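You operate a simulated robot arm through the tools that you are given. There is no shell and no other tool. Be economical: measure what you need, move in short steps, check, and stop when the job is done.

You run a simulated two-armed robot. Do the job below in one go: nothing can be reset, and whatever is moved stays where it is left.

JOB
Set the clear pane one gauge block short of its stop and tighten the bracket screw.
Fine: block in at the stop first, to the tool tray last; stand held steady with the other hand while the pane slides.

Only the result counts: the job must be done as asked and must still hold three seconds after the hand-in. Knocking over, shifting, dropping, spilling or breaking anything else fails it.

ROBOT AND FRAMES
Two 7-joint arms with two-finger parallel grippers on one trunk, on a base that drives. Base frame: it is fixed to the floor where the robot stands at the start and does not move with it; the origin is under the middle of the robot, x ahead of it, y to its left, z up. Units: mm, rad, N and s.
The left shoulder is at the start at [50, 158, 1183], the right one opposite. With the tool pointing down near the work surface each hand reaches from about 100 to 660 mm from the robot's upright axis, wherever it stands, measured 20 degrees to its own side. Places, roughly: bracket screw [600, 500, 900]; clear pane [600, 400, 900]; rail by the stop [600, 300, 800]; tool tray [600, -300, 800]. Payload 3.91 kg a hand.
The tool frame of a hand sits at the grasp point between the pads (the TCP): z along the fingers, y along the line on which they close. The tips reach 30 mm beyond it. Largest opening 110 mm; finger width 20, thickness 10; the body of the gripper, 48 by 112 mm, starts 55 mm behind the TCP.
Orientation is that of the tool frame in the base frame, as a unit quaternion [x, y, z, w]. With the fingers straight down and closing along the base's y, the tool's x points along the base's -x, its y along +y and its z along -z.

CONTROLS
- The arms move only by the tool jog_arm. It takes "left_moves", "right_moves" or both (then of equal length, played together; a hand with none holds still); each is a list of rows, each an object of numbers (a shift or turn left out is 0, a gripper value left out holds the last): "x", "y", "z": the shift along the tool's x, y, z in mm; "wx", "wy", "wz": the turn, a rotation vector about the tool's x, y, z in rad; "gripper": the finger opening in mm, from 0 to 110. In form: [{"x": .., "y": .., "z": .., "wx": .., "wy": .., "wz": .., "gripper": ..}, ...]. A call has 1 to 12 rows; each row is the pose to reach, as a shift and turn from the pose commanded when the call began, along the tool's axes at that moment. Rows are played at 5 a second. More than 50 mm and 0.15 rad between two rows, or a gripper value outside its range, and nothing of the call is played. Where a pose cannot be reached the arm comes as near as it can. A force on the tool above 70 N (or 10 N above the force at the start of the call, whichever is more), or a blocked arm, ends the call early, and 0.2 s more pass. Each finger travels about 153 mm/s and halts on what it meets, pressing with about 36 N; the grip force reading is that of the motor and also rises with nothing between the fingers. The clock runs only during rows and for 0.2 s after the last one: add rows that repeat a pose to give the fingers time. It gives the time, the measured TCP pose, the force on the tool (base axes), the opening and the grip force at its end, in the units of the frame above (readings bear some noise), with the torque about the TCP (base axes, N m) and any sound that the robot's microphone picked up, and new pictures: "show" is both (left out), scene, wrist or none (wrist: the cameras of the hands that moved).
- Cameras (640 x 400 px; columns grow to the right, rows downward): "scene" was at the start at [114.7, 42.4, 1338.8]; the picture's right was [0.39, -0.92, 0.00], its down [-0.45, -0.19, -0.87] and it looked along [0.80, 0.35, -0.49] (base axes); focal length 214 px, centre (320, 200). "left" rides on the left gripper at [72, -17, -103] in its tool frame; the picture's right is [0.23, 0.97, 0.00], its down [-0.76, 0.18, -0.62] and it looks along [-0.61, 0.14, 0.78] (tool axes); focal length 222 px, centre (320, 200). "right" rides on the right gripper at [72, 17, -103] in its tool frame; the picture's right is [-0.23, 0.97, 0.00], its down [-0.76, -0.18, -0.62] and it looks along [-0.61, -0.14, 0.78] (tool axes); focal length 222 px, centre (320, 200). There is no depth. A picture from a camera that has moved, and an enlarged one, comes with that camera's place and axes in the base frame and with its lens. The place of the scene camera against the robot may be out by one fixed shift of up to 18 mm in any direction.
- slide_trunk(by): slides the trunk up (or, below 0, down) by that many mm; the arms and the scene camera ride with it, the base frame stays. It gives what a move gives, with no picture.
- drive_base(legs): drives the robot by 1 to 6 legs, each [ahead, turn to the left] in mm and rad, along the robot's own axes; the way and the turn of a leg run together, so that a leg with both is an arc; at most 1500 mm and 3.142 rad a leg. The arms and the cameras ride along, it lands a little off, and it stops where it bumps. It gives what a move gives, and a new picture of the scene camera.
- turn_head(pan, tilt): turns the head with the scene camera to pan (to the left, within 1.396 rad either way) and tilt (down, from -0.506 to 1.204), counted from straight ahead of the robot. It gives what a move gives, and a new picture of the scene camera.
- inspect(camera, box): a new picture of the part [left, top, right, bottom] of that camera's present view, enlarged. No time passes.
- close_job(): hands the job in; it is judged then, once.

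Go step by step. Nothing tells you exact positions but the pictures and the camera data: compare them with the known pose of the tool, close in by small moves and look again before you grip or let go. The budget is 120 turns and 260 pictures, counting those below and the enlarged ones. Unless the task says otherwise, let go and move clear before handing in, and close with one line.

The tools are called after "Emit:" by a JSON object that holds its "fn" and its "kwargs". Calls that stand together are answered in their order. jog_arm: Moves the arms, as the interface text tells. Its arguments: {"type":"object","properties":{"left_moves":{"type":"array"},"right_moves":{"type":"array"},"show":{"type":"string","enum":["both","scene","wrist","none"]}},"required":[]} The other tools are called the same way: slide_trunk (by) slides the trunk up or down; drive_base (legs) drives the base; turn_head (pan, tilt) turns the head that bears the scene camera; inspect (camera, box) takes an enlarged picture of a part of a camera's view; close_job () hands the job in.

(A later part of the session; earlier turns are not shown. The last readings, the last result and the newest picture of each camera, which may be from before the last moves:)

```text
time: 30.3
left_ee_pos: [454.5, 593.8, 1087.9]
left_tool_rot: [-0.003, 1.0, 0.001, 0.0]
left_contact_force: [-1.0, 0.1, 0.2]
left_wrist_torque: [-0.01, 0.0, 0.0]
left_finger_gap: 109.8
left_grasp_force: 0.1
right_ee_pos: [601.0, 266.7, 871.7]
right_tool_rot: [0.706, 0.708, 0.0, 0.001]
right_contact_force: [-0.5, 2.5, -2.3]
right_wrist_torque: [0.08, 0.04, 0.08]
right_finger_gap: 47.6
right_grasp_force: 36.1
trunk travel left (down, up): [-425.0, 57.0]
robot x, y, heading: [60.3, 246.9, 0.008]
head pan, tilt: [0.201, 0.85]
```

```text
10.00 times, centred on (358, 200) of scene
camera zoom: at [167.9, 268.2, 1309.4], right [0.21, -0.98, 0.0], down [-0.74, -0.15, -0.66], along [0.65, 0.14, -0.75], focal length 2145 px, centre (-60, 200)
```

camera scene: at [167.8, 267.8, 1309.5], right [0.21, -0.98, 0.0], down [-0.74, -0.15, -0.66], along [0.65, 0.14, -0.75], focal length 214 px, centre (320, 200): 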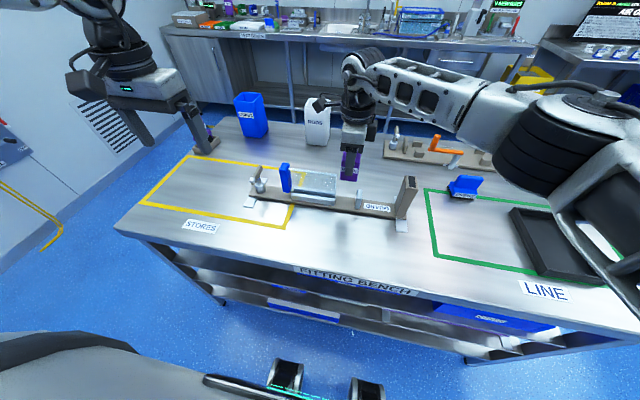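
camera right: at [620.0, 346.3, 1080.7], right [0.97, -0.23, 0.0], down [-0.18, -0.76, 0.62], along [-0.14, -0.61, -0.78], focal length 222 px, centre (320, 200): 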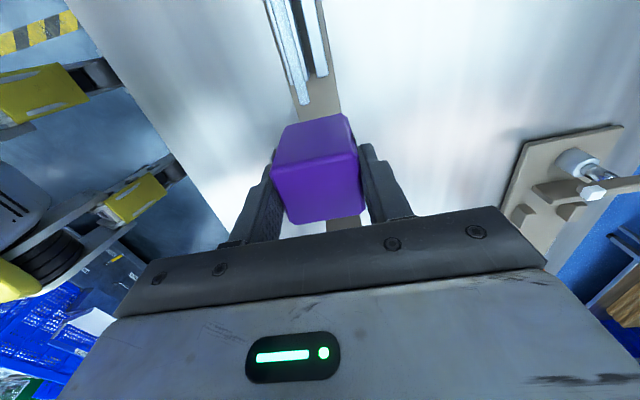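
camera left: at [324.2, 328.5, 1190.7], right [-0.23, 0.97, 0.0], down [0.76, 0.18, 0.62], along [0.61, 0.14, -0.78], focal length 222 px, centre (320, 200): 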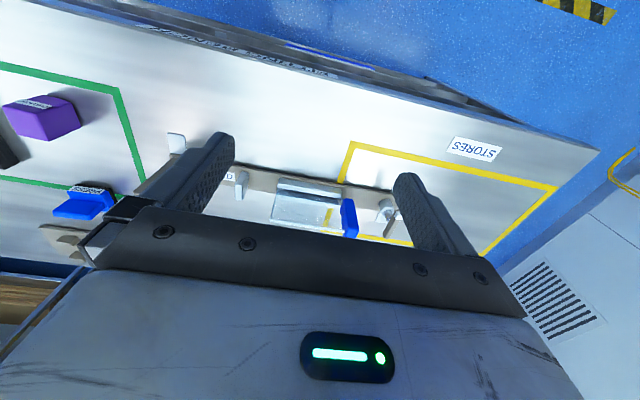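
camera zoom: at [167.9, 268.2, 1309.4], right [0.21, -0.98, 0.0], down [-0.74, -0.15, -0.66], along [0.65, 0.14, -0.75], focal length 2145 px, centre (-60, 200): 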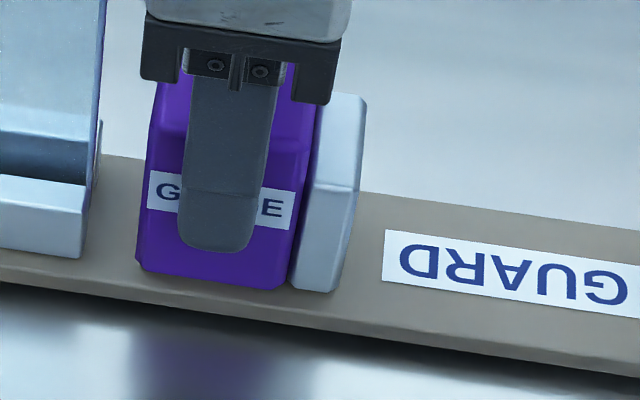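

The block touches the stop (2.5 N). I'll seat it, release it, and lift the right hand clear.

Emit:
{"fn": "jog_arm", "kwargs": {"right_moves": [{"z": 1}, {"x": 0.7, "z": 1}, {"x": 0.7, "z": 1, "gripper": 60}, {"x": 0.7, "z": 1, "gripper": 90}, {"x": 0.7, "z": 1, "gripper": 90}, {"x": 0.7, "z": -30}, {"x": 0.7, "z": -70}, {"x": 0.7, "z": -110}, {"x": 0.7, "z": -140}, {"x": 0.7, "z": -140}], "show": "wrist"}}

Emit:
{"fn": "inspect", "kwargs": {"camera": "scene", "box": [230, 140, 422, 260]}}

```text
time: 32.5
left_ee_pos: [455.4, 594.0, 1088.1]
left_tool_rot: [-0.003, 1.0, 0.0, 0.001]
left_contact_force: [0.5, -0.7, 0.1]
left_wrist_torque: [0.01, 0.01, 0.01]
left_finger_gap: 110.0
left_grasp_force: 0.1
right_ee_pos: [603.0, 266.9, 1011.2]
right_tool_rot: [0.706, 0.708, 0.001, 0.001]
right_contact_force: [0.9, 0.4, 0.2]
right_wrist_torque: [-0.02, 0.02, -0.02]
right_finger_gap: 89.9
right_grasp_force: 0.1
trunk travel left (down, up): [-425.0, 57.0]
robot x, y, heading: [59.2, 246.3, 0.007]
head pan, tilt: [0.201, 0.85]
camera right: at [618.8, 338.8, 1114.6], right [0.97, -0.23, 0.0], down [-0.18, -0.76, 0.62], along [-0.14, -0.61, -0.78], focal length 222 px, centre (320, 200)
```

right: 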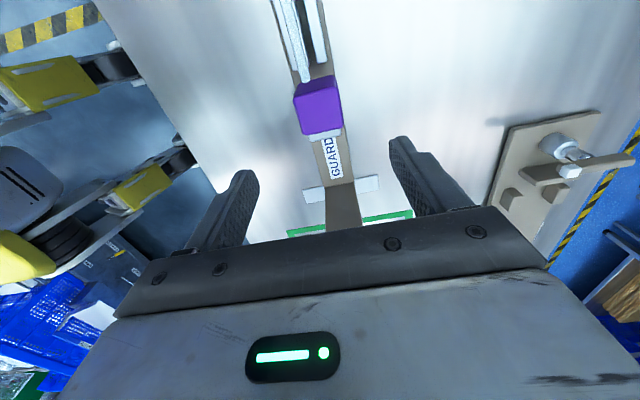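

```text
3.33 times, centred on (326, 200) of scene
camera zoom: at [167.8, 267.9, 1309.5], right [0.21, -0.98, 0.0], down [-0.74, -0.15, -0.66], along [0.65, 0.14, -0.75], focal length 715 px, centre (300, 200)
```

zoom: 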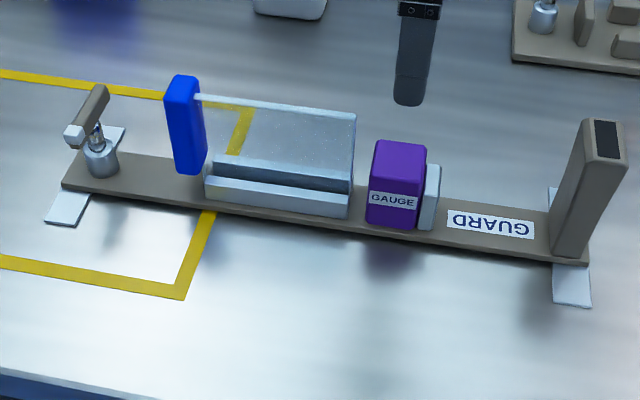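

The block is in place. Now I'll measure the post (the hold point) and the screw lever.

Emit:
{"fn": "inspect", "kwargs": {"camera": "scene", "box": [370, 160, 434, 240]}}

Emit:
{"fn": "inspect", "kwargs": {"camera": "right", "box": [270, 60, 430, 260]}}

Emit:
{"fn": "inspect", "kwargs": {"camera": "scene", "box": [236, 155, 300, 215]}}

Emit:
{"fn": "inspect", "kwargs": {"camera": "left", "box": [200, 100, 328, 200]}}

```text
5.00 times, centred on (402, 200) of scene
camera zoom: at [167.8, 267.9, 1309.5], right [0.21, -0.98, 0.0], down [-0.74, -0.15, -0.66], along [0.65, 0.14, -0.75], focal length 1072 px, centre (-90, 200)
```

zoom: 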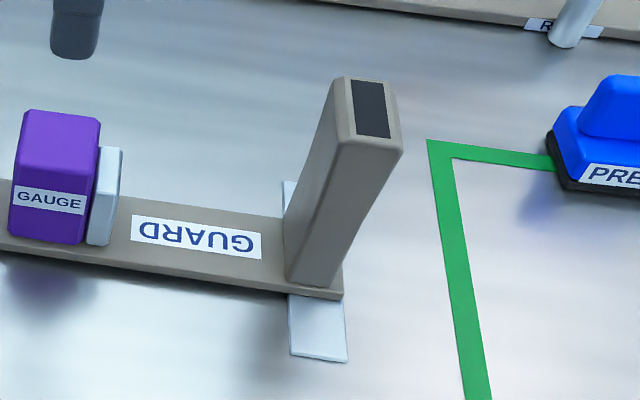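

```text
2.00 times, centred on (350, 160) of right
camera zoom: at [618.8, 338.8, 1114.6], right [0.97, -0.23, 0.0], down [-0.18, -0.76, 0.62], along [-0.14, -0.61, -0.78], focal length 444 px, centre (260, 280)
```

zoom: 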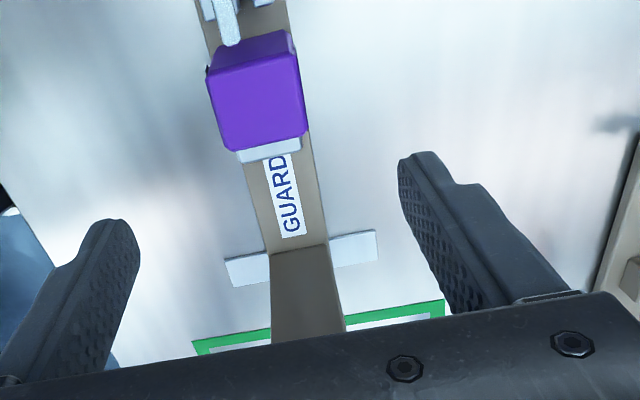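

```text
6.67 times, centred on (268, 185) of scene
camera zoom: at [167.8, 267.9, 1309.5], right [0.21, -0.98, 0.0], down [-0.74, -0.15, -0.66], along [0.65, 0.14, -0.75], focal length 1430 px, centre (667, 300)
```

zoom: 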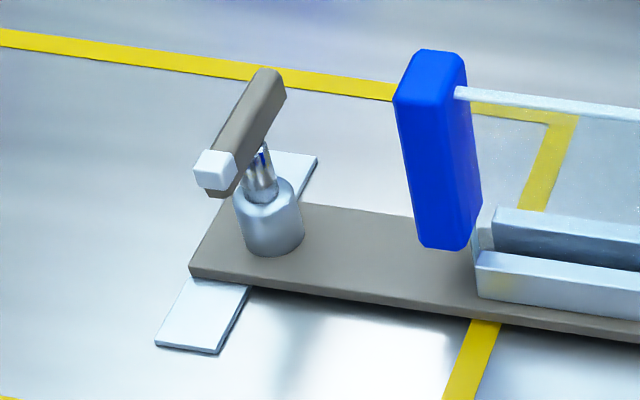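

```text
4.00 times, centred on (264, 150) of left
camera zoom: at [382.0, 575.4, 1191.0], right [-0.23, 0.97, 0.0], down [0.76, 0.18, 0.62], along [0.61, 0.15, -0.78], focal length 888 px, centre (544, 400)
```

zoom: 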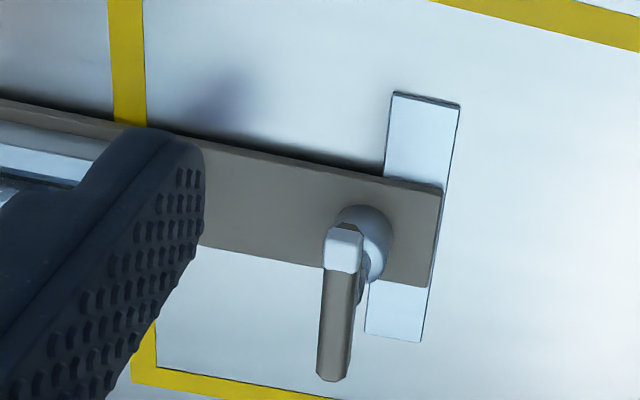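

The post is 47 wide in x and centred at (603,118), with its top at z≈928. The screw bar lies along x from (553,543) to (614,543) at z≈900. I'll take the right hand to the post.

Emit:
{"fn": "jog_arm", "kwargs": {"right_moves": [{"x": -40}, {"x": -80}, {"x": -120}, {"x": -149}, {"x": -149, "z": 20}, {"x": -149, "z": 20}], "show": "wrist"}}

Emit:
{"fn": "inspect", "kwargs": {"camera": "scene", "box": [350, 120, 446, 240]}}

```text
time: 33.9
left_ee_pos: [454.3, 593.3, 1089.3]
left_tool_rot: [-0.003, 1.0, 0.0, 0.0]
left_contact_force: [0.2, 0.6, 0.6]
left_wrist_torque: [-0.01, -0.02, 0.01]
left_finger_gap: 110.0
left_grasp_force: 0.1
right_ee_pos: [602.3, 118.5, 990.0]
right_tool_rot: [0.707, 0.708, 0.0, 0.002]
right_contact_force: [-0.2, 0.0, -0.4]
right_wrist_torque: [-0.03, 0.01, -0.01]
right_finger_gap: 90.2
right_grasp_force: 0.0
trunk travel left (down, up): [-425.0, 57.0]
robot x, y, heading: [62.8, 241.0, 0.012]
head pan, tilt: [0.201, 0.85]
camera right: at [618.5, 190.6, 1095.0], right [0.97, -0.23, 0.0], down [-0.18, -0.76, 0.62], along [-0.14, -0.61, -0.78], focal length 222 px, centre (320, 200)
```

right: 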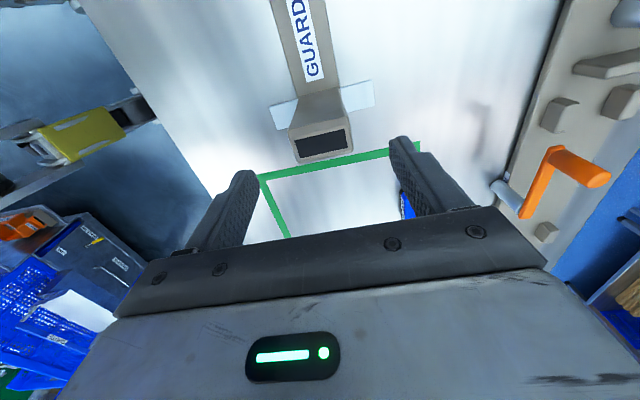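

```text
3.33 times, centred on (398, 180) of scene
camera zoom: at [167.7, 267.8, 1309.5], right [0.21, -0.98, 0.0], down [-0.74, -0.15, -0.66], along [0.65, 0.14, -0.75], focal length 715 px, centre (60, 267)
```

zoom: 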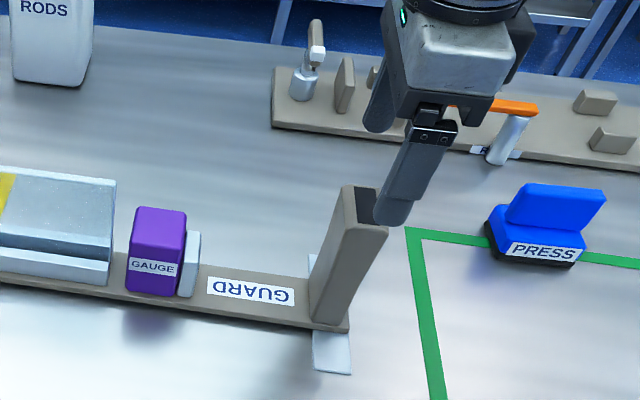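

The post top is centred at (603.4,117). I'll descend and close on the post.

Emit:
{"fn": "jog_arm", "kwargs": {"right_moves": [{"x": -1, "y": 1, "z": 40}, {"x": -1, "y": 1, "z": 82}, {"x": -1, "y": 1, "z": 82}, {"x": -1, "y": 1, "z": 82, "gripper": 60}, {"x": -1, "y": 1, "z": 82, "gripper": 42}, {"x": -1, "y": 1, "z": 82, "gripper": 42}, {"x": -1, "y": 1, "z": 82, "gripper": 42}]}}

Emit:
{"fn": "inspect", "kwargs": {"camera": "scene", "box": [230, 140, 422, 260]}}

```text
time: 35.5
left_ee_pos: [454.2, 594.0, 1089.2]
left_tool_rot: [-0.004, 1.0, 0.0, 0.0]
left_contact_force: [-0.2, 0.2, 1.5]
left_wrist_torque: [-0.04, 0.02, 0.03]
left_finger_gap: 109.9
left_grasp_force: 0.1
right_ee_pos: [605.3, 117.0, 908.6]
right_tool_rot: [0.706, 0.709, -0.001, 0.001]
right_contact_force: [0.0, -1.3, -0.1]
right_wrist_torque: [-0.09, 0.08, 0.62]
right_finger_gap: 50.1
right_grasp_force: 35.8
trunk travel left (down, up): [-425.0, 57.0]
robot x, y, heading: [55.7, 242.2, 0.008]
head pan, tilt: [0.201, 0.85]
camera scene: at [168.0, 267.7, 1309.4], right [0.21, -0.98, 0.0], down [-0.74, -0.15, -0.66], along [0.65, 0.14, -0.75], focal length 214 px, centre (320, 200)
camera right: at [620.5, 189.9, 1012.6], right [0.97, -0.22, 0.0], down [-0.18, -0.76, 0.63], along [-0.14, -0.61, -0.78], focal length 222 px, centre (320, 200)
```

scene: 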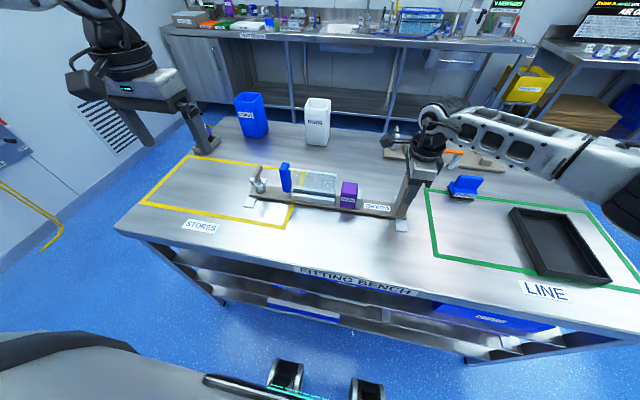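
right: 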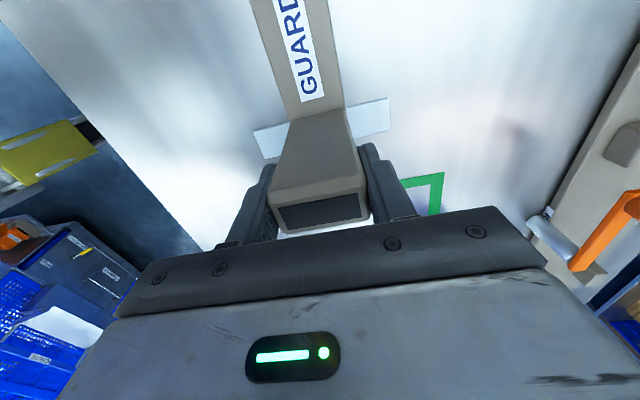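

```text
3.33 times, centred on (326, 200) of scene
camera zoom: at [168.0, 267.7, 1309.4], right [0.21, -0.98, 0.0], down [-0.74, -0.15, -0.66], along [0.65, 0.14, -0.75], focal length 715 px, centre (300, 200)
```

zoom: 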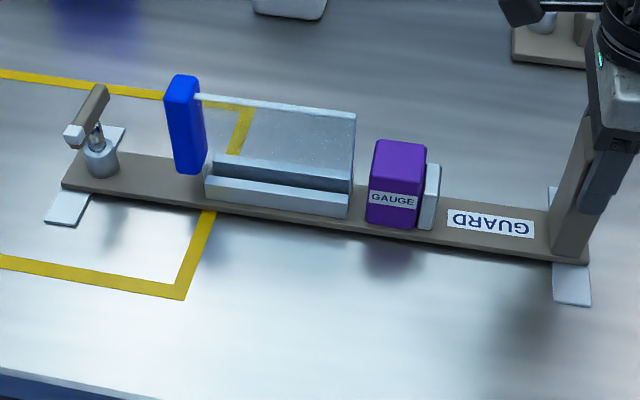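

The stand is held by the post. I'll bring the left hand, closed, above the space between the screw and the blue grip.

Emit:
{"fn": "jog_arm", "kwargs": {"left_moves": [{"x": -30, "y": -19, "z": 15, "gripper": 60}, {"x": -60, "y": -38, "z": 30, "gripper": 0}, {"x": -90, "y": -57, "z": 45, "gripper": 0}, {"x": -120, "y": -75, "z": 60, "gripper": 0}, {"x": -148, "y": -90, "z": 80, "gripper": 0}, {"x": -148, "y": -90, "z": 80, "gripper": 0}]}}

Emit:
{"fn": "inspect", "kwargs": {"camera": "scene", "box": [236, 110, 332, 210]}}

```text
time: 36.9
left_ee_pos: [603.4, 505.2, 1009.2]
left_tool_rot: [-0.004, 1.0, -0.001, 0.002]
left_contact_force: [-1.5, 0.2, -0.8]
left_wrist_torque: [0.03, -0.01, 0.04]
left_finger_gap: 0.0
left_grasp_force: 36.3
right_ee_pos: [604.4, 116.6, 908.6]
right_tool_rot: [0.707, 0.707, -0.001, 0.002]
right_contact_force: [-0.9, -0.4, 0.3]
right_wrist_torque: [0.12, 0.03, 0.21]
right_finger_gap: 50.2
right_grasp_force: 35.7
trunk travel left (down, up): [-425.0, 57.0]
robot x, y, heading: [62.1, 248.1, 0.009]
head pan, tilt: [0.201, 0.85]
camera scene: at [168.1, 267.8, 1309.4], right [0.21, -0.98, 0.0], down [-0.74, -0.15, -0.66], along [0.65, 0.14, -0.75], focal length 214 px, centre (320, 200)
camera left: at [530.2, 486.9, 1111.1], right [-0.23, 0.97, 0.0], down [0.76, 0.18, 0.62], along [0.61, 0.14, -0.78], focal length 222 px, centre (320, 200)
```

scene: 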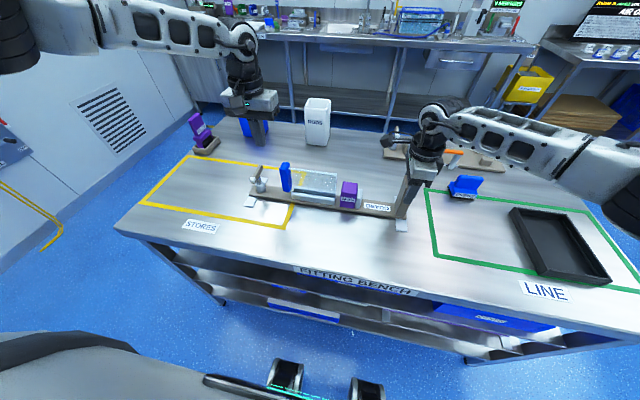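
left: 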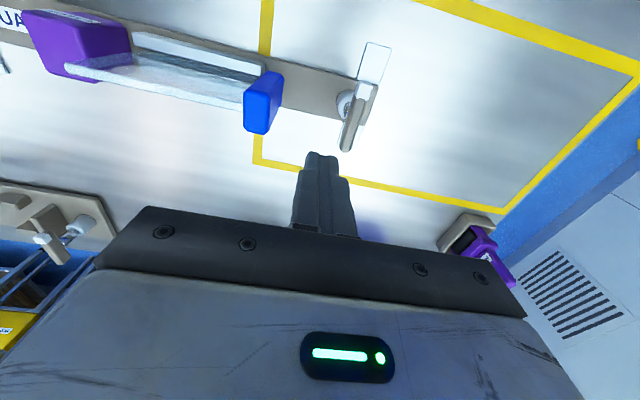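

```text
4.00 times, centred on (284, 160) of scene
camera zoom: at [168.1, 267.8, 1309.4], right [0.21, -0.98, 0.0], down [-0.74, -0.15, -0.66], along [0.65, 0.14, -0.75], focal length 858 px, centre (464, 360)
```

zoom: 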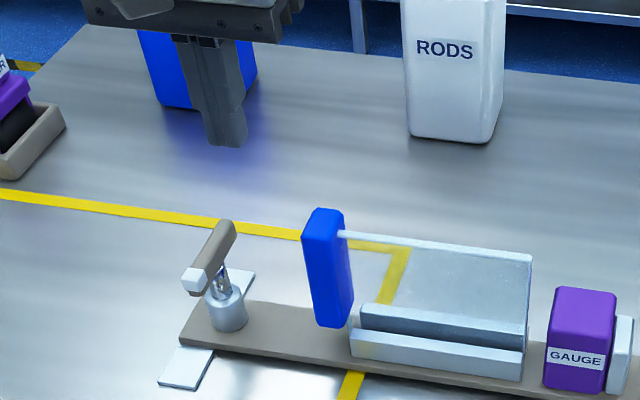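

Emit:
{"fn": "inspect", "kwargs": {"camera": "left", "box": [220, 50, 412, 170]}}

```text
3.33 times, centred on (316, 110) of left
camera zoom: at [530.2, 486.9, 1111.1], right [-0.23, 0.97, 0.0], down [0.76, 0.18, 0.62], along [0.61, 0.14, -0.78], focal length 740 px, centre (333, 500)
```

zoom: 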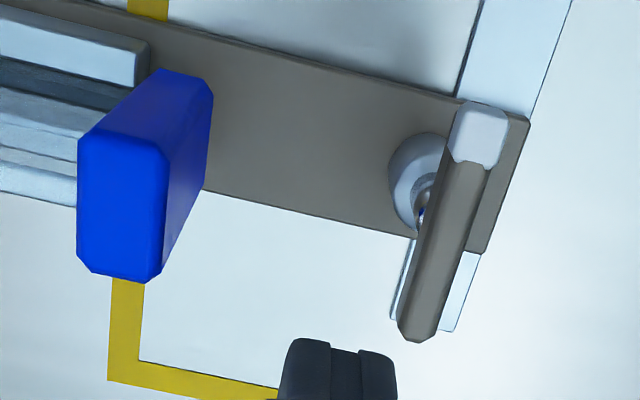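

Two-view triangulation with the left camera (the scene camera is biased) puts the blue grip at x 584–616, y 438–458, top z≈923. The screw bar is centred at (600,540) with its top at z≈872. I'll descend between them to push at z≈885.

Emit:
{"fn": "jog_arm", "kwargs": {"left_moves": [{"x": 3, "y": -9, "z": 40}, {"x": 3, "y": -9, "z": 80}, {"x": 3, "y": -9, "z": 122}, {"x": 3, "y": -9, "z": 122}]}}

Emit:
{"fn": "inspect", "kwargs": {"camera": "scene", "box": [236, 130, 332, 230]}}

Emit:
{"fn": "inspect", "kwargs": {"camera": "left", "box": [200, 50, 392, 210]}}

```text
time: 37.9
left_ee_pos: [560.8, 514.5, 916.5]
left_tool_rot: [-0.003, 1.0, 0.0, 0.0]
left_contact_force: [-0.2, -0.1, 0.1]
left_wrist_torque: [-0.02, 0.02, 0.02]
left_finger_gap: 0.0
left_grasp_force: 36.7
left hand out of reach, approached as far as the arm can: row 1, 2, 3, 4
right_ee_pos: [604.0, 117.1, 908.6]
right_tool_rot: [0.706, 0.708, 0.0, 0.001]
right_contact_force: [-0.8, 0.0, -0.8]
right_wrist_torque: [0.28, 0.14, 0.24]
right_finger_gap: 49.8
right_grasp_force: 36.2
trunk travel left (down, up): [-425.0, 57.0]
robot x, y, heading: [62.2, 243.5, 0.006]
head pan, tilt: [0.201, 0.85]
camera scene: at [168.2, 267.7, 1309.4], right [0.21, -0.98, 0.0], down [-0.74, -0.15, -0.66], along [0.65, 0.14, -0.75], focal length 214 px, centre (320, 200)
camera left: at [488.0, 497.3, 1019.4], right [-0.23, 0.97, 0.0], down [0.76, 0.18, 0.62], along [0.61, 0.15, -0.78], focal length 222 px, centre (320, 200)
```

scene: 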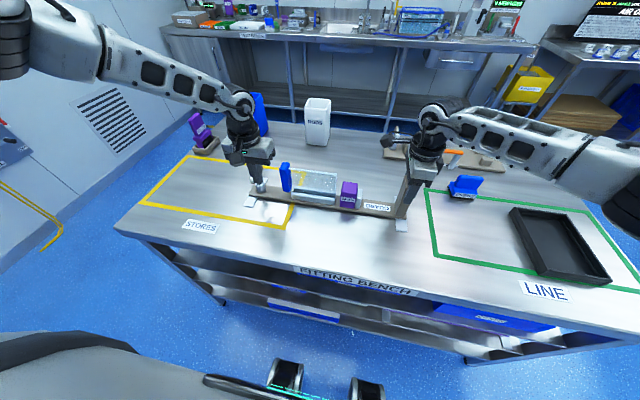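
left: 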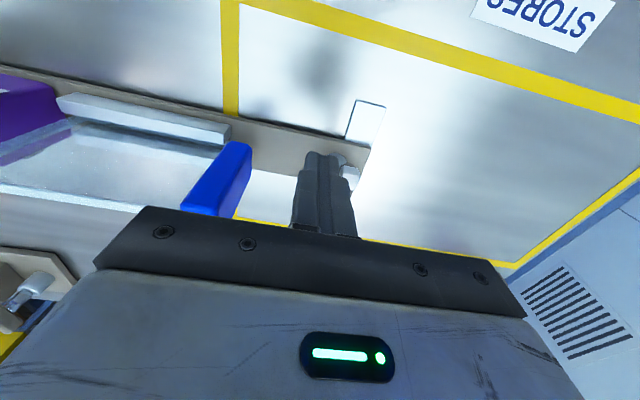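

```text
4.00 times, centred on (284, 180) of scene
camera zoom: at [168.2, 267.7, 1309.4], right [0.21, -0.98, 0.0], down [-0.74, -0.15, -0.66], along [0.65, 0.14, -0.75], focal length 858 px, centre (464, 280)
```

zoom: 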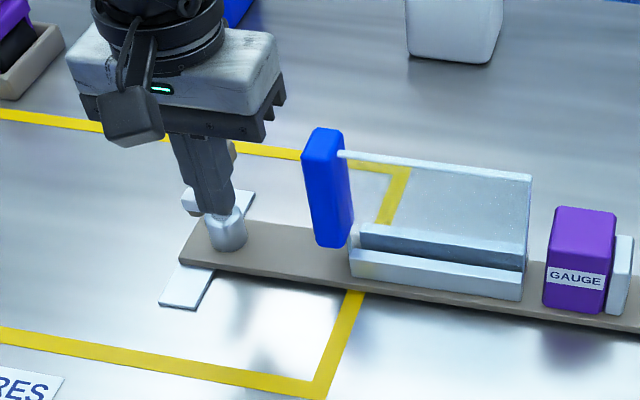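

```text
2.50 times, centred on (296, 130) of left
camera zoom: at [488.0, 497.3, 1019.4], right [-0.23, 0.97, 0.0], down [0.76, 0.18, 0.62], along [0.61, 0.15, -0.78], focal length 555 px, centre (380, 375)
```

zoom: 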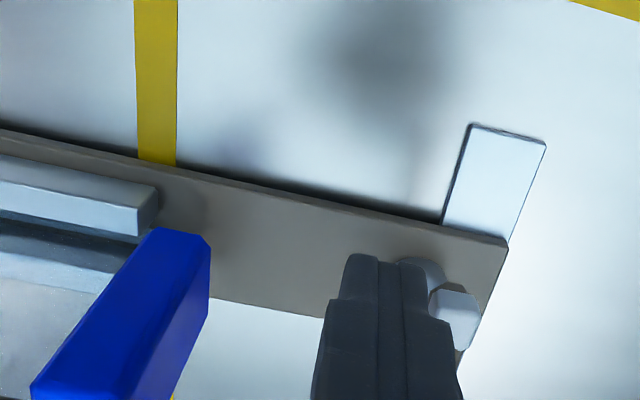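

At yaw 0 the left arm falls short in x. I'll lift it and turn it to the mirrored yaw that worked for the right arm.

Emit:
{"fn": "jog_arm", "kwargs": {"left_moves": [{"z": -40}, {"z": -70, "wz": -0.14}, {"z": -70, "wz": -0.28}, {"z": -70, "wz": -0.42}, {"z": -70, "wz": -0.56}, {"z": -70, "wz": -0.7}, {"z": -70, "wz": -0.84}, {"z": -70, "wz": -0.98}, {"z": -70, "wz": -1.12}, {"z": -70, "wz": -1.26}, {"z": -70, "wz": -1.4}, {"z": -70, "wz": -1.54}], "show": "none"}}

```text
time: 40.5
left_ee_pos: [559.4, 515.1, 987.0]
left_tool_rot: [-0.699, 0.715, 0.0, 0.001]
left_contact_force: [-0.8, -0.7, 0.0]
left_wrist_torque: [0.01, 0.0, 0.01]
left_finger_gap: 0.0
left_grasp_force: 36.1
right_ee_pos: [604.8, 117.3, 908.5]
right_tool_rot: [0.706, 0.708, 0.0, 0.001]
right_contact_force: [-1.4, -0.8, 0.2]
right_wrist_torque: [0.02, 0.12, 0.7]
right_finger_gap: 50.0
right_grasp_force: 36.3
trunk travel left (down, up): [-425.0, 57.0]
robot x, y, heading: [59.1, 246.2, 0.007]
head pan, tilt: [0.201, 0.85]
```

Emit:
{"fn": "jog_arm", "kwargs": {"left_moves": [{"x": 18, "y": -20, "wz": -0.025}, {"x": 18, "y": -40, "wz": -0.025}, {"x": 18, "y": -40, "z": 40, "wz": -0.025}, {"x": 18, "y": -40, "z": 75, "wz": -0.025}, {"x": 18, "y": -40, "z": 102, "wz": -0.025}, {"x": 18, "y": -40, "z": 102, "wz": -0.025}]}}

Emit:
{"fn": "inspect", "kwargs": {"camera": "scene", "box": [236, 130, 332, 230]}}

```text
time: 41.9
left_ee_pos: [560.0, 514.1, 914.5]
left_tool_rot: [-0.707, 0.707, 0.0, 0.0]
left_contact_force: [-0.2, -0.2, 0.0]
left_wrist_torque: [0.02, 0.03, 0.01]
left_finger_gap: 0.3
left_grasp_force: 36.0
left hand out of reach, approached as far as the arm can: row 2, 3, 4, 5, 6
right_ee_pos: [604.8, 117.5, 908.4]
right_tool_rot: [0.706, 0.708, 0.0, 0.001]
right_contact_force: [0.1, -1.3, 0.2]
right_wrist_torque: [0.07, 0.17, 0.39]
right_finger_gap: 50.1
right_grasp_force: 35.9
trunk travel left (down, up): [-425.0, 57.0]
robot x, y, heading: [58.5, 245.7, 0.007]
head pan, tilt: [0.201, 0.85]
camera scene: at [168.2, 267.7, 1309.4], right [0.21, -0.98, 0.0], down [-0.74, -0.15, -0.66], along [0.65, 0.14, -0.75], focal length 214 px, centre (320, 200)
camera left: at [575.8, 441.4, 1018.0], right [-0.97, -0.23, 0.0], down [-0.18, 0.76, 0.62], along [-0.14, 0.61, -0.78], focal length 222 px, centre (320, 200)
```

scene: 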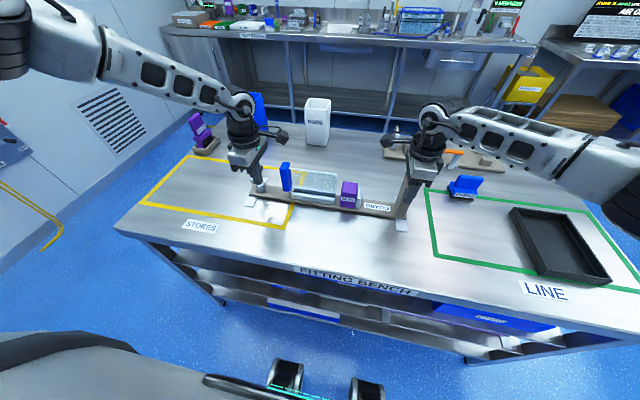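
left: 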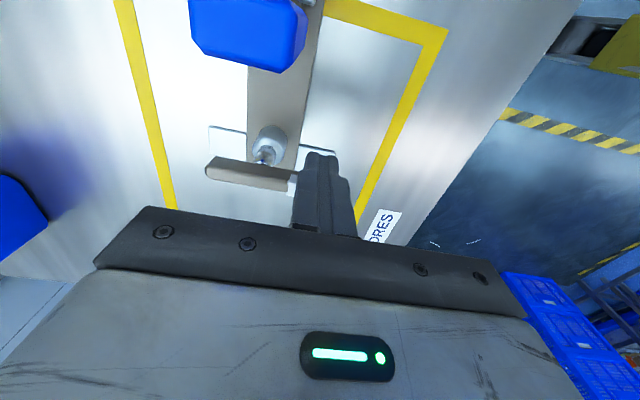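

```text
4.00 times, centred on (284, 180) of scene
camera zoom: at [168.2, 267.7, 1309.4], right [0.21, -0.98, 0.0], down [-0.74, -0.15, -0.66], along [0.65, 0.14, -0.75], focal length 858 px, centre (464, 280)
```

zoom: 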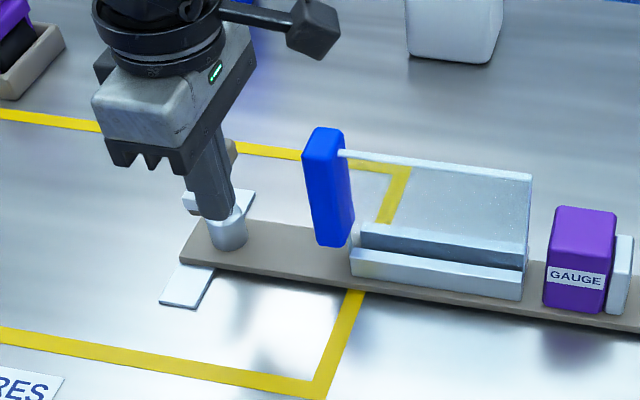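

Both attempts stopped at the same extension limit, so the robot must stand closer. I'll release the post, raise both hands, and drive 70 mm ahead (the bench edge is at x≈363 and the base front at ~x 220).

Emit:
{"fn": "jog_arm", "kwargs": {"right_moves": [{"gripper": 70}, {"gripper": 90}, {"gripper": 90}, {"z": -40, "gripper": 90}, {"z": -80, "gripper": 90}, {"z": -110, "gripper": 90}, {"z": -110, "gripper": 90}], "left_moves": [{"z": -20}, {"z": -40}, {"z": -60}, {"z": -80}, {"z": -100}, {"z": -110}, {"z": -110}], "show": "none"}}

Emit:
{"fn": "drive_base", "kwargs": {"legs": [[70, 0]]}}

```text
time: 43.5
left_ee_pos: [559.4, 514.1, 1027.7]
left_tool_rot: [-0.706, 0.708, -0.001, -0.001]
left_contact_force: [0.7, -0.2, 1.2]
left_wrist_torque: [0.02, 0.0, -0.02]
left_finger_gap: 0.0
left_grasp_force: 35.8
right_ee_pos: [603.2, 117.3, 1020.4]
right_tool_rot: [0.707, 0.707, 0.0, 0.001]
right_contact_force: [0.3, 1.0, 0.1]
right_wrist_torque: [-0.02, 0.02, 0.02]
right_finger_gap: 89.7
right_grasp_force: 0.1
trunk travel left (down, up): [-425.0, 57.0]
robot x, y, heading: [63.4, 244.3, 0.006]
head pan, tilt: [0.201, 0.85]
```

```text
time: 44.6
left_ee_pos: [605.3, 515.2, 1026.1]
left_tool_rot: [0.708, -0.707, 0.001, 0.0]
left_contact_force: [0.2, 0.8, 0.0]
left_wrist_torque: [-0.01, -0.02, -0.01]
left_finger_gap: 0.0
left_grasp_force: 35.6
right_ee_pos: [650.5, 116.9, 1019.5]
right_tool_rot: [0.707, 0.707, -0.001, 0.002]
right_contact_force: [-0.3, 0.8, -0.3]
right_wrist_torque: [-0.04, -0.04, -0.01]
right_finger_gap: 90.3
right_grasp_force: 0.1
trunk travel left (down, up): [-425.0, 57.0]
robot x, y, heading: [109.7, 245.6, 0.011]
head pan, tilt: [0.201, 0.85]
stopped in leg 1: the robot was blocked; the commanded pose is now the measured one
camera scene: at [214.5, 268.2, 1309.7], right [0.21, -0.98, 0.0], down [-0.73, -0.15, -0.66], along [0.65, 0.14, -0.75], focal length 214 px, centre (320, 200)
```

scene: 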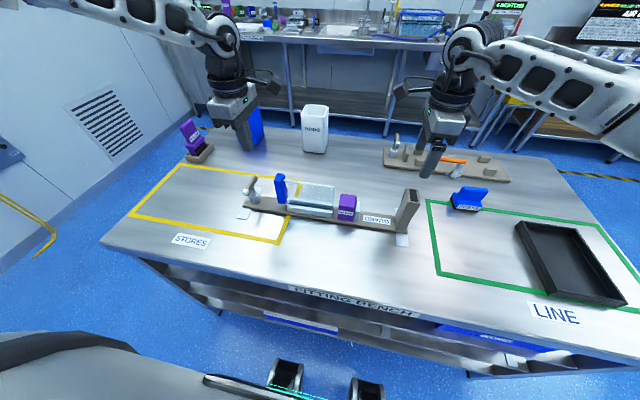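

The base touched the bench at +47 mm. I'll back off slightly and re-measure the fixture.

Emit:
{"fn": "drive_base", "kwargs": {"legs": [[-6, 0]]}}

Emit:
{"fn": "inspect", "kwargs": {"camera": "left", "box": [200, 0, 392, 160]}}

Emit:
{"fn": "inspect", "kwargs": {"camera": "right", "box": [200, 0, 440, 180]}}

Emit:
{"fn": "inspect", "kwargs": {"camera": "scene", "box": [230, 150, 422, 270]}}

```text
time: 45.3
left_ee_pos: [601.7, 514.8, 1026.5]
left_tool_rot: [-0.707, 0.707, 0.0, 0.0]
left_contact_force: [-0.3, 0.6, 0.7]
left_wrist_torque: [-0.02, 0.01, -0.01]
left_finger_gap: 0.0
left_grasp_force: 36.2
right_ee_pos: [645.5, 116.5, 1019.5]
right_tool_rot: [0.706, 0.708, 0.0, 0.002]
right_contact_force: [-0.2, 0.0, -0.4]
right_wrist_torque: [0.01, 0.02, -0.01]
right_finger_gap: 90.0
right_grasp_force: 0.0
trunk travel left (down, up): [-425.0, 57.0]
robot x, y, heading: [105.0, 246.9, 0.007]
head pan, tilt: [0.201, 0.85]
camera scene: at [209.6, 268.2, 1309.5], right [0.21, -0.98, 0.0], down [-0.73, -0.15, -0.66], along [0.65, 0.14, -0.75], focal length 214 px, centre (320, 200)
```

scene: 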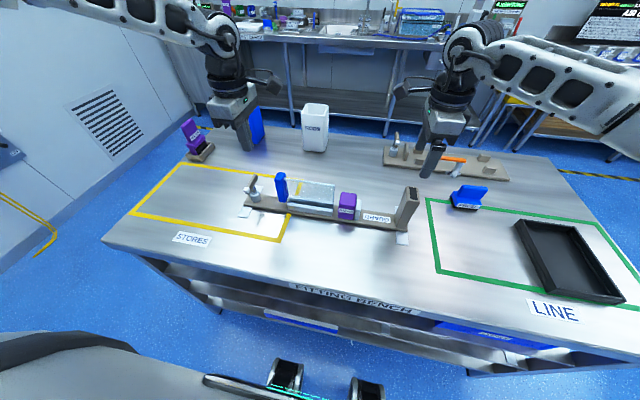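

```text
2.50 times, centred on (296, 80) of left
camera zoom: at [617.8, 442.4, 1128.7], right [-0.97, -0.23, 0.0], down [-0.18, 0.76, 0.62], along [-0.14, 0.61, -0.78], focal length 555 px, centre (380, 500)
```

zoom: 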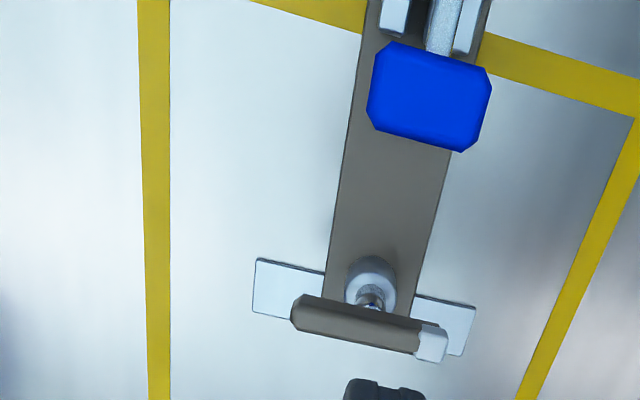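

```text
2.22 times, centred on (320, 90) of right
camera zoom: at [661.4, 188.9, 1122.8], right [0.97, -0.23, 0.0], down [-0.18, -0.76, 0.63], along [-0.14, -0.61, -0.78], focal length 494 px, centre (320, 444)
```

zoom: 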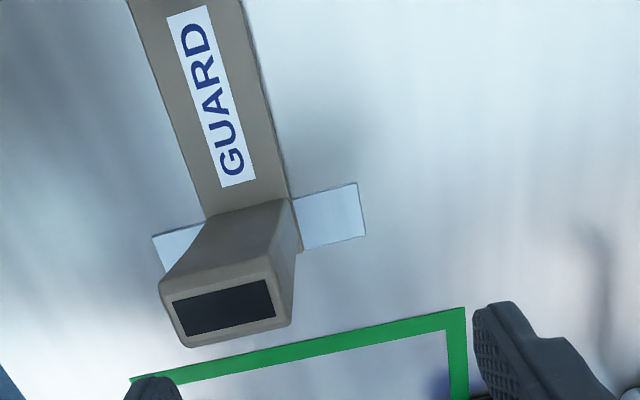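

```text
3.33 times, centred on (326, 210) of scene
camera zoom: at [209.6, 268.2, 1309.5], right [0.21, -0.98, 0.0], down [-0.73, -0.15, -0.66], along [0.65, 0.14, -0.75], focal length 715 px, centre (300, 167)
```

zoom: 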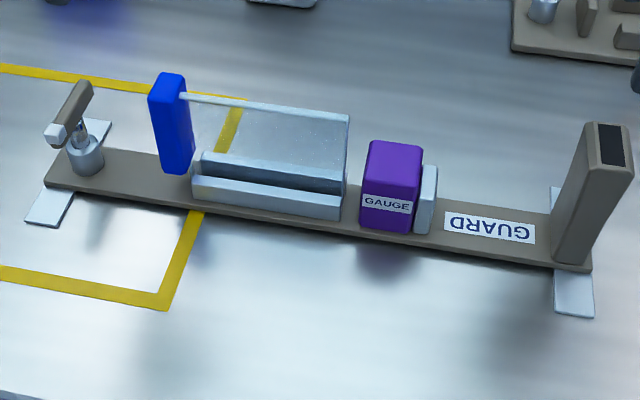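

The bench hasn't moved: blue grip +y face at y≈459.5, screw pivot at (600,542). I'll regrip the post with the right hand and lower the left hand to its pushing position.

Emit:
{"fn": "jog_arm", "kwargs": {"right_moves": [{"y": -20}, {"y": -41}, {"y": -41, "z": 40}, {"y": -41, "z": 80}, {"y": -41, "z": 111}, {"y": -41, "z": 111}, {"y": -41, "z": 111, "gripper": 65}, {"y": -41, "z": 111, "gripper": 45}, {"y": -41, "z": 111, "gripper": 45}, {"y": -41, "z": 111, "gripper": 45}], "left_moves": [{"x": 19}, {"x": 19, "y": 1, "z": 30}, {"x": 19, "y": 1, "z": 65}, {"x": 19, "y": 1, "z": 100}, {"x": 19, "y": 1, "z": 125}, {"x": 19, "y": 1, "z": 141}, {"x": 19, "y": 1, "z": 141}, {"x": 19, "y": 1, "z": 141}, {"x": 19, "y": 1, "z": 141}, {"x": 19, "y": 1, "z": 141}]}}

Emit:
{"fn": "inspect", "kwargs": {"camera": "scene", "box": [230, 150, 422, 270]}}

```text
time: 47.5
left_ee_pos: [583.9, 507.3, 899.8]
left_tool_rot: [0.708, -0.706, 0.001, 0.0]
left_contact_force: [0.8, -0.4, 0.5]
left_wrist_torque: [0.03, -0.02, 0.0]
left_finger_gap: 0.0
left_grasp_force: 36.1
left hand out of reach, approached as far as the arm can: row 5, 6, 7, 8, 9, 10
right_ee_pos: [604.1, 117.1, 908.4]
right_tool_rot: [0.707, 0.707, -0.002, 0.001]
right_contact_force: [1.2, -1.1, 0.1]
right_wrist_torque: [0.18, -0.32, 0.18]
right_finger_gap: 49.8
right_grasp_force: 36.0
trunk travel left (down, up): [-425.0, 57.0]
robot x, y, heading: [100.2, 245.3, 0.009]
head pan, tilt: [0.201, 0.85]
camera scene: at [210.2, 268.0, 1309.5], right [0.21, -0.98, 0.0], down [-0.74, -0.15, -0.66], along [0.65, 0.14, -0.75], focal length 214 px, centre (320, 200)
camera right: at [619.2, 188.2, 1011.9], right [0.97, -0.23, 0.0], down [-0.18, -0.76, 0.63], along [-0.14, -0.61, -0.78], focal length 222 px, centre (320, 200)
camera left: at [600.4, 434.4, 1002.4], right [-0.97, -0.23, 0.0], down [-0.18, 0.76, 0.62], along [-0.14, 0.61, -0.78], focal length 222 px, centre (320, 200)
```

scene: 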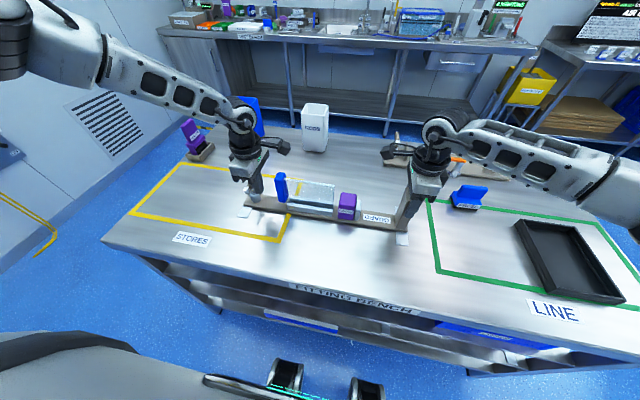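
right: 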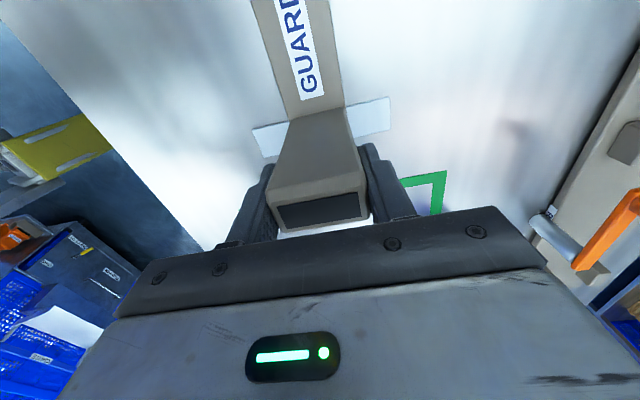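
left: 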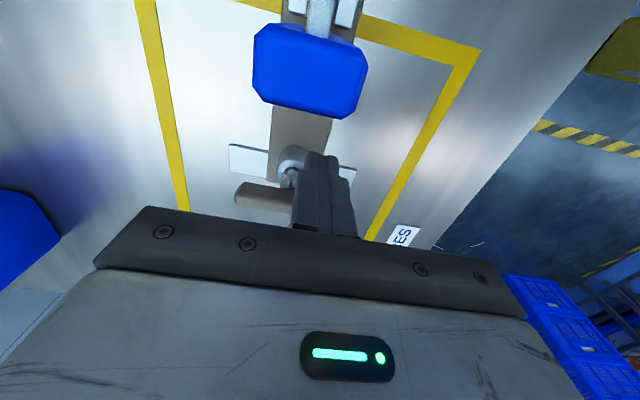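

```text
3.33 times, centred on (326, 210) of scene
camera zoom: at [210.2, 268.0, 1309.5], right [0.21, -0.98, 0.0], down [-0.74, -0.15, -0.66], along [0.65, 0.14, -0.75], focal length 715 px, centre (300, 167)
```

zoom: 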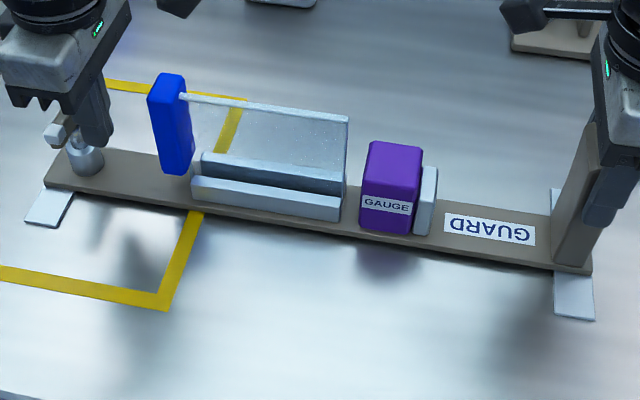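

The left arm loses reach as it goes lower, so lowering the trunk should help. I'll release the post, raise both hands 200 mm, and lower the trunk by 130.

Emit:
{"fn": "jog_arm", "kwargs": {"right_moves": [{"gripper": 70}, {"gripper": 90}, {"gripper": 90}, {"z": -40, "gripper": 90}, {"z": -80, "gripper": 90}, {"z": -120, "gripper": 90}, {"z": -160, "gripper": 90}, {"z": -200, "gripper": 90}, {"z": -200, "gripper": 90}], "left_moves": [{"z": -30}, {"z": -60}, {"z": -90}, {"z": -120}, {"z": -150}, {"z": -180}, {"z": -200}, {"z": -200}, {"z": -200}], "show": "none"}}

Emit:
{"fn": "slide_trunk", "kwargs": {"by": -130}}

```text
time: 49.5
left_ee_pos: [584.5, 505.5, 1100.8]
left_tool_rot: [0.708, -0.706, 0.0, 0.0]
left_contact_force: [-0.2, -0.1, -0.2]
left_wrist_torque: [-0.02, 0.02, -0.01]
left_finger_gap: 0.2
left_grasp_force: 35.8
right_ee_pos: [602.8, 114.2, 1109.7]
right_tool_rot: [0.707, 0.707, -0.002, 0.001]
right_contact_force: [0.8, 0.8, 0.2]
right_wrist_torque: [-0.02, 0.0, 0.0]
right_finger_gap: 90.1
right_grasp_force: 0.0
trunk travel left (down, up): [-425.0, 57.0]
robot x, y, heading: [102.7, 244.0, 0.011]
head pan, tilt: [0.201, 0.85]
```

```text
time: 51.1
left_ee_pos: [584.6, 505.3, 969.1]
left_tool_rot: [0.708, -0.707, 0.0, 0.0]
left_contact_force: [-0.6, -0.3, 0.5]
left_wrist_torque: [-0.02, 0.01, -0.01]
left_finger_gap: 0.0
left_grasp_force: 36.4
right_ee_pos: [602.8, 114.3, 978.0]
right_tool_rot: [0.708, 0.707, -0.002, 0.001]
right_contact_force: [0.1, 0.7, 0.2]
right_wrist_torque: [0.03, 0.0, 0.0]
right_finger_gap: 90.0
right_grasp_force: 0.0
trunk travel left (down, up): [-295.0, 187.0]
robot x, y, heading: [102.5, 246.7, 0.006]
head pan, tilt: [0.201, 0.85]
```

Emit:
{"fn": "jog_arm", "kwargs": {"right_moves": [{"x": 2.8, "y": 1}, {"x": 2.8, "y": 1, "z": 35}, {"x": 2.8, "y": 1, "z": 69.5}, {"x": 2.8, "y": 1, "z": 69.5}, {"x": 2.8, "y": 1, "z": 69.5, "gripper": 65}, {"x": 2.8, "y": 1, "z": 69.5, "gripper": 45}, {"x": 2.8, "y": 1, "z": 69.5, "gripper": 45}, {"x": 2.8, "y": 1, "z": 69.5, "gripper": 45}], "left_moves": [{"x": 9.5, "y": -15.5}, {"x": 9.5, "y": -15.5, "z": 40}, {"x": 9.5, "y": -15.5, "z": 84}, {"x": 9.5, "y": -15.5, "z": 84}, {"x": 9.5, "y": -15.5, "z": 84}, {"x": 9.5, "y": -15.5, "z": 84}, {"x": 9.5, "y": -15.5, "z": 84}, {"x": 9.5, "y": -15.5, "z": 84}]}}

Emit:
{"fn": "inspect", "kwargs": {"camera": "scene", "box": [210, 100, 450, 250]}}

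```text
time: 52.9
left_ee_pos: [599.1, 494.5, 885.0]
left_tool_rot: [0.708, -0.706, 0.0, -0.001]
left_contact_force: [-1.1, 0.3, 0.5]
left_wrist_torque: [-0.03, 0.0, -0.01]
left_finger_gap: 0.2
left_grasp_force: 36.2
right_ee_pos: [603.9, 118.2, 907.9]
right_tool_rot: [0.707, 0.708, -0.002, 0.002]
right_contact_force: [-1.4, -1.1, 0.1]
right_wrist_torque: [0.06, -0.14, 0.56]
right_finger_gap: 50.0
right_grasp_force: 36.0
trunk travel left (down, up): [-295.0, 187.0]
robot x, y, heading: [100.5, 242.6, 0.012]
head pan, tilt: [0.201, 0.85]
camera scene: at [210.0, 268.1, 1179.4], right [0.21, -0.98, 0.0], down [-0.74, -0.15, -0.66], along [0.65, 0.14, -0.75], focal length 214 px, centre (320, 200)
camera right: at [620.4, 190.7, 1011.2], right [0.97, -0.23, 0.0], down [-0.18, -0.76, 0.63], along [-0.14, -0.61, -0.78], focal length 222 px, centre (320, 200)
camera left: at [615.4, 421.8, 987.6], right [-0.97, -0.23, 0.0], down [-0.18, 0.76, 0.62], along [-0.14, 0.61, -0.78], focal length 222 px, centre (320, 200)
```

scene: 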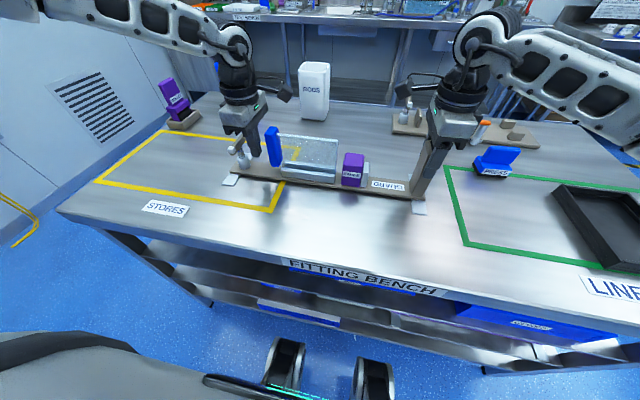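
right: 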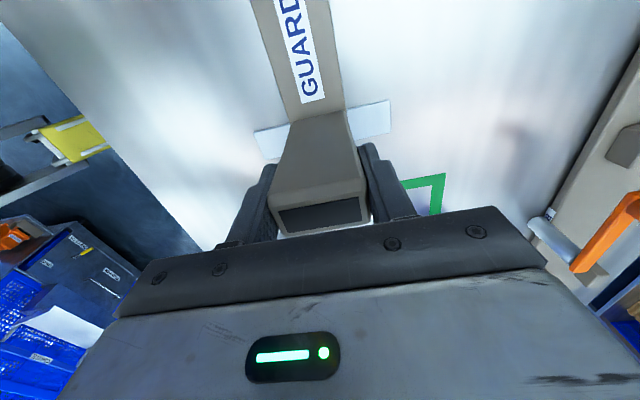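
left: 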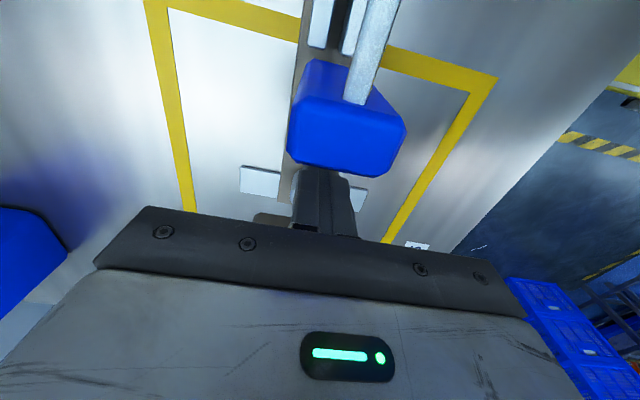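

```text
2.67 times, centred on (330, 175) of scene
camera zoom: at [210.0, 268.1, 1179.4], right [0.21, -0.98, 0.0], down [-0.74, -0.15, -0.66], along [0.65, 0.14, -0.75], focal length 572 px, centre (293, 267)
```

zoom: 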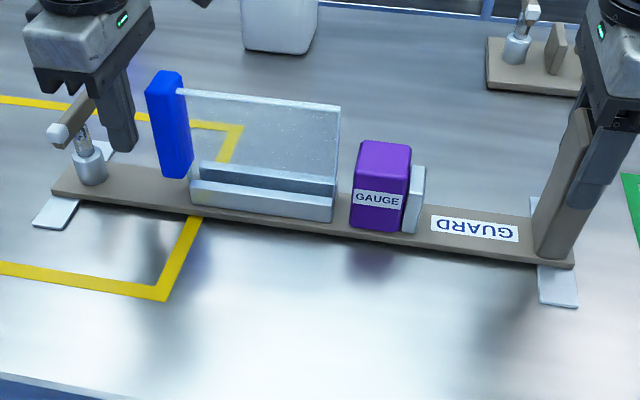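

Both hands are in place with the stand held. I'll push in small steps.

Emit:
{"fn": "jog_arm", "kwargs": {"left_moves": [{"x": 10}, {"x": 20}, {"x": 26}, {"x": 30}, {"x": 30}], "show": "none"}}

Emit:
{"fn": "inspect", "kwargs": {"camera": "scene", "box": [240, 110, 384, 200]}}

```text
time: 54.1
left_ee_pos: [601.2, 465.2, 885.9]
left_tool_rot: [0.707, -0.707, 0.0, 0.0]
left_contact_force: [1.9, 4.9, -1.3]
left_wrist_torque: [-0.1, 0.05, 0.07]
left_finger_gap: 0.0
left_grasp_force: 35.9
right_ee_pos: [604.4, 117.1, 908.2]
right_tool_rot: [0.707, 0.707, -0.001, 0.001]
right_contact_force: [-2.2, -6.6, -0.1]
right_wrist_torque: [0.55, -0.13, 0.8]
right_finger_gap: 49.9
right_grasp_force: 36.1
trunk travel left (down, up): [-295.0, 187.0]
robot x, y, heading: [101.3, 242.0, 0.01]
head pan, tilt: [0.201, 0.85]
```

```text
4.44 times, centred on (312, 155) of scene
camera zoom: at [210.3, 268.0, 1179.4], right [0.21, -0.98, 0.0], down [-0.74, -0.15, -0.66], along [0.65, 0.14, -0.75], focal length 953 px, centre (356, 400)
```

zoom: 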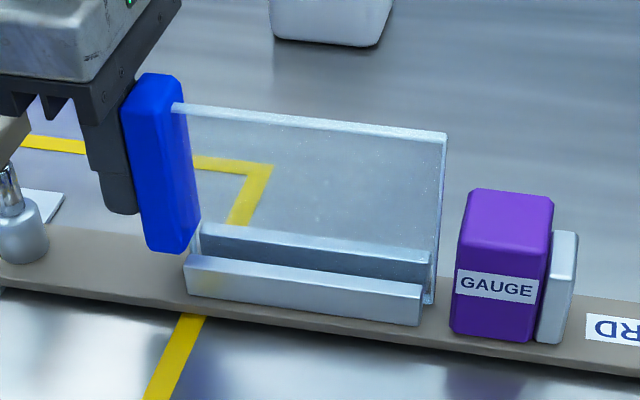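

The pane moves with about 5 N of friction and roughly 10–14 mm remain.

Emit:
{"fn": "jog_arm", "kwargs": {"left_moves": [{"x": 2}, {"x": 4}, {"x": 6}, {"x": 8}, {"x": 8}], "show": "none"}}

Emit:
{"fn": "inspect", "kwargs": {"camera": "scene", "box": [300, 130, 380, 190]}}

```text
time: 55.3
left_ee_pos: [602.0, 455.5, 885.0]
left_tool_rot: [0.707, -0.707, 0.001, 0.001]
left_contact_force: [0.1, 1.8, 1.8]
left_wrist_torque: [-0.05, 0.01, 0.01]
left_finger_gap: 0.0
left_grasp_force: 36.1
right_ee_pos: [604.1, 117.8, 907.0]
right_tool_rot: [0.707, 0.707, -0.001, 0.002]
right_contact_force: [-1.0, -4.9, -0.3]
right_wrist_torque: [-0.42, 0.24, 0.35]
right_finger_gap: 49.9
right_grasp_force: 36.1
trunk travel left (down, up): [-295.0, 187.0]
robot x, y, heading: [104.4, 243.7, 0.01]
head pan, tilt: [0.201, 0.85]
```

```text
6.67 times, centred on (340, 160) of scene
camera zoom: at [210.2, 267.9, 1179.5], right [0.21, -0.98, 0.0], down [-0.74, -0.15, -0.66], along [0.65, 0.14, -0.75], focal length 1430 px, centre (187, 467)
```

zoom: 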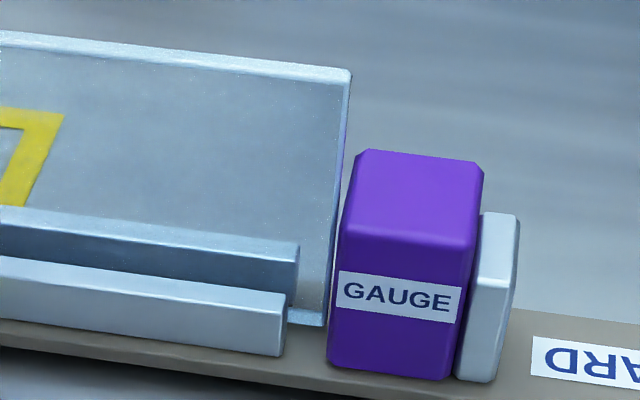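

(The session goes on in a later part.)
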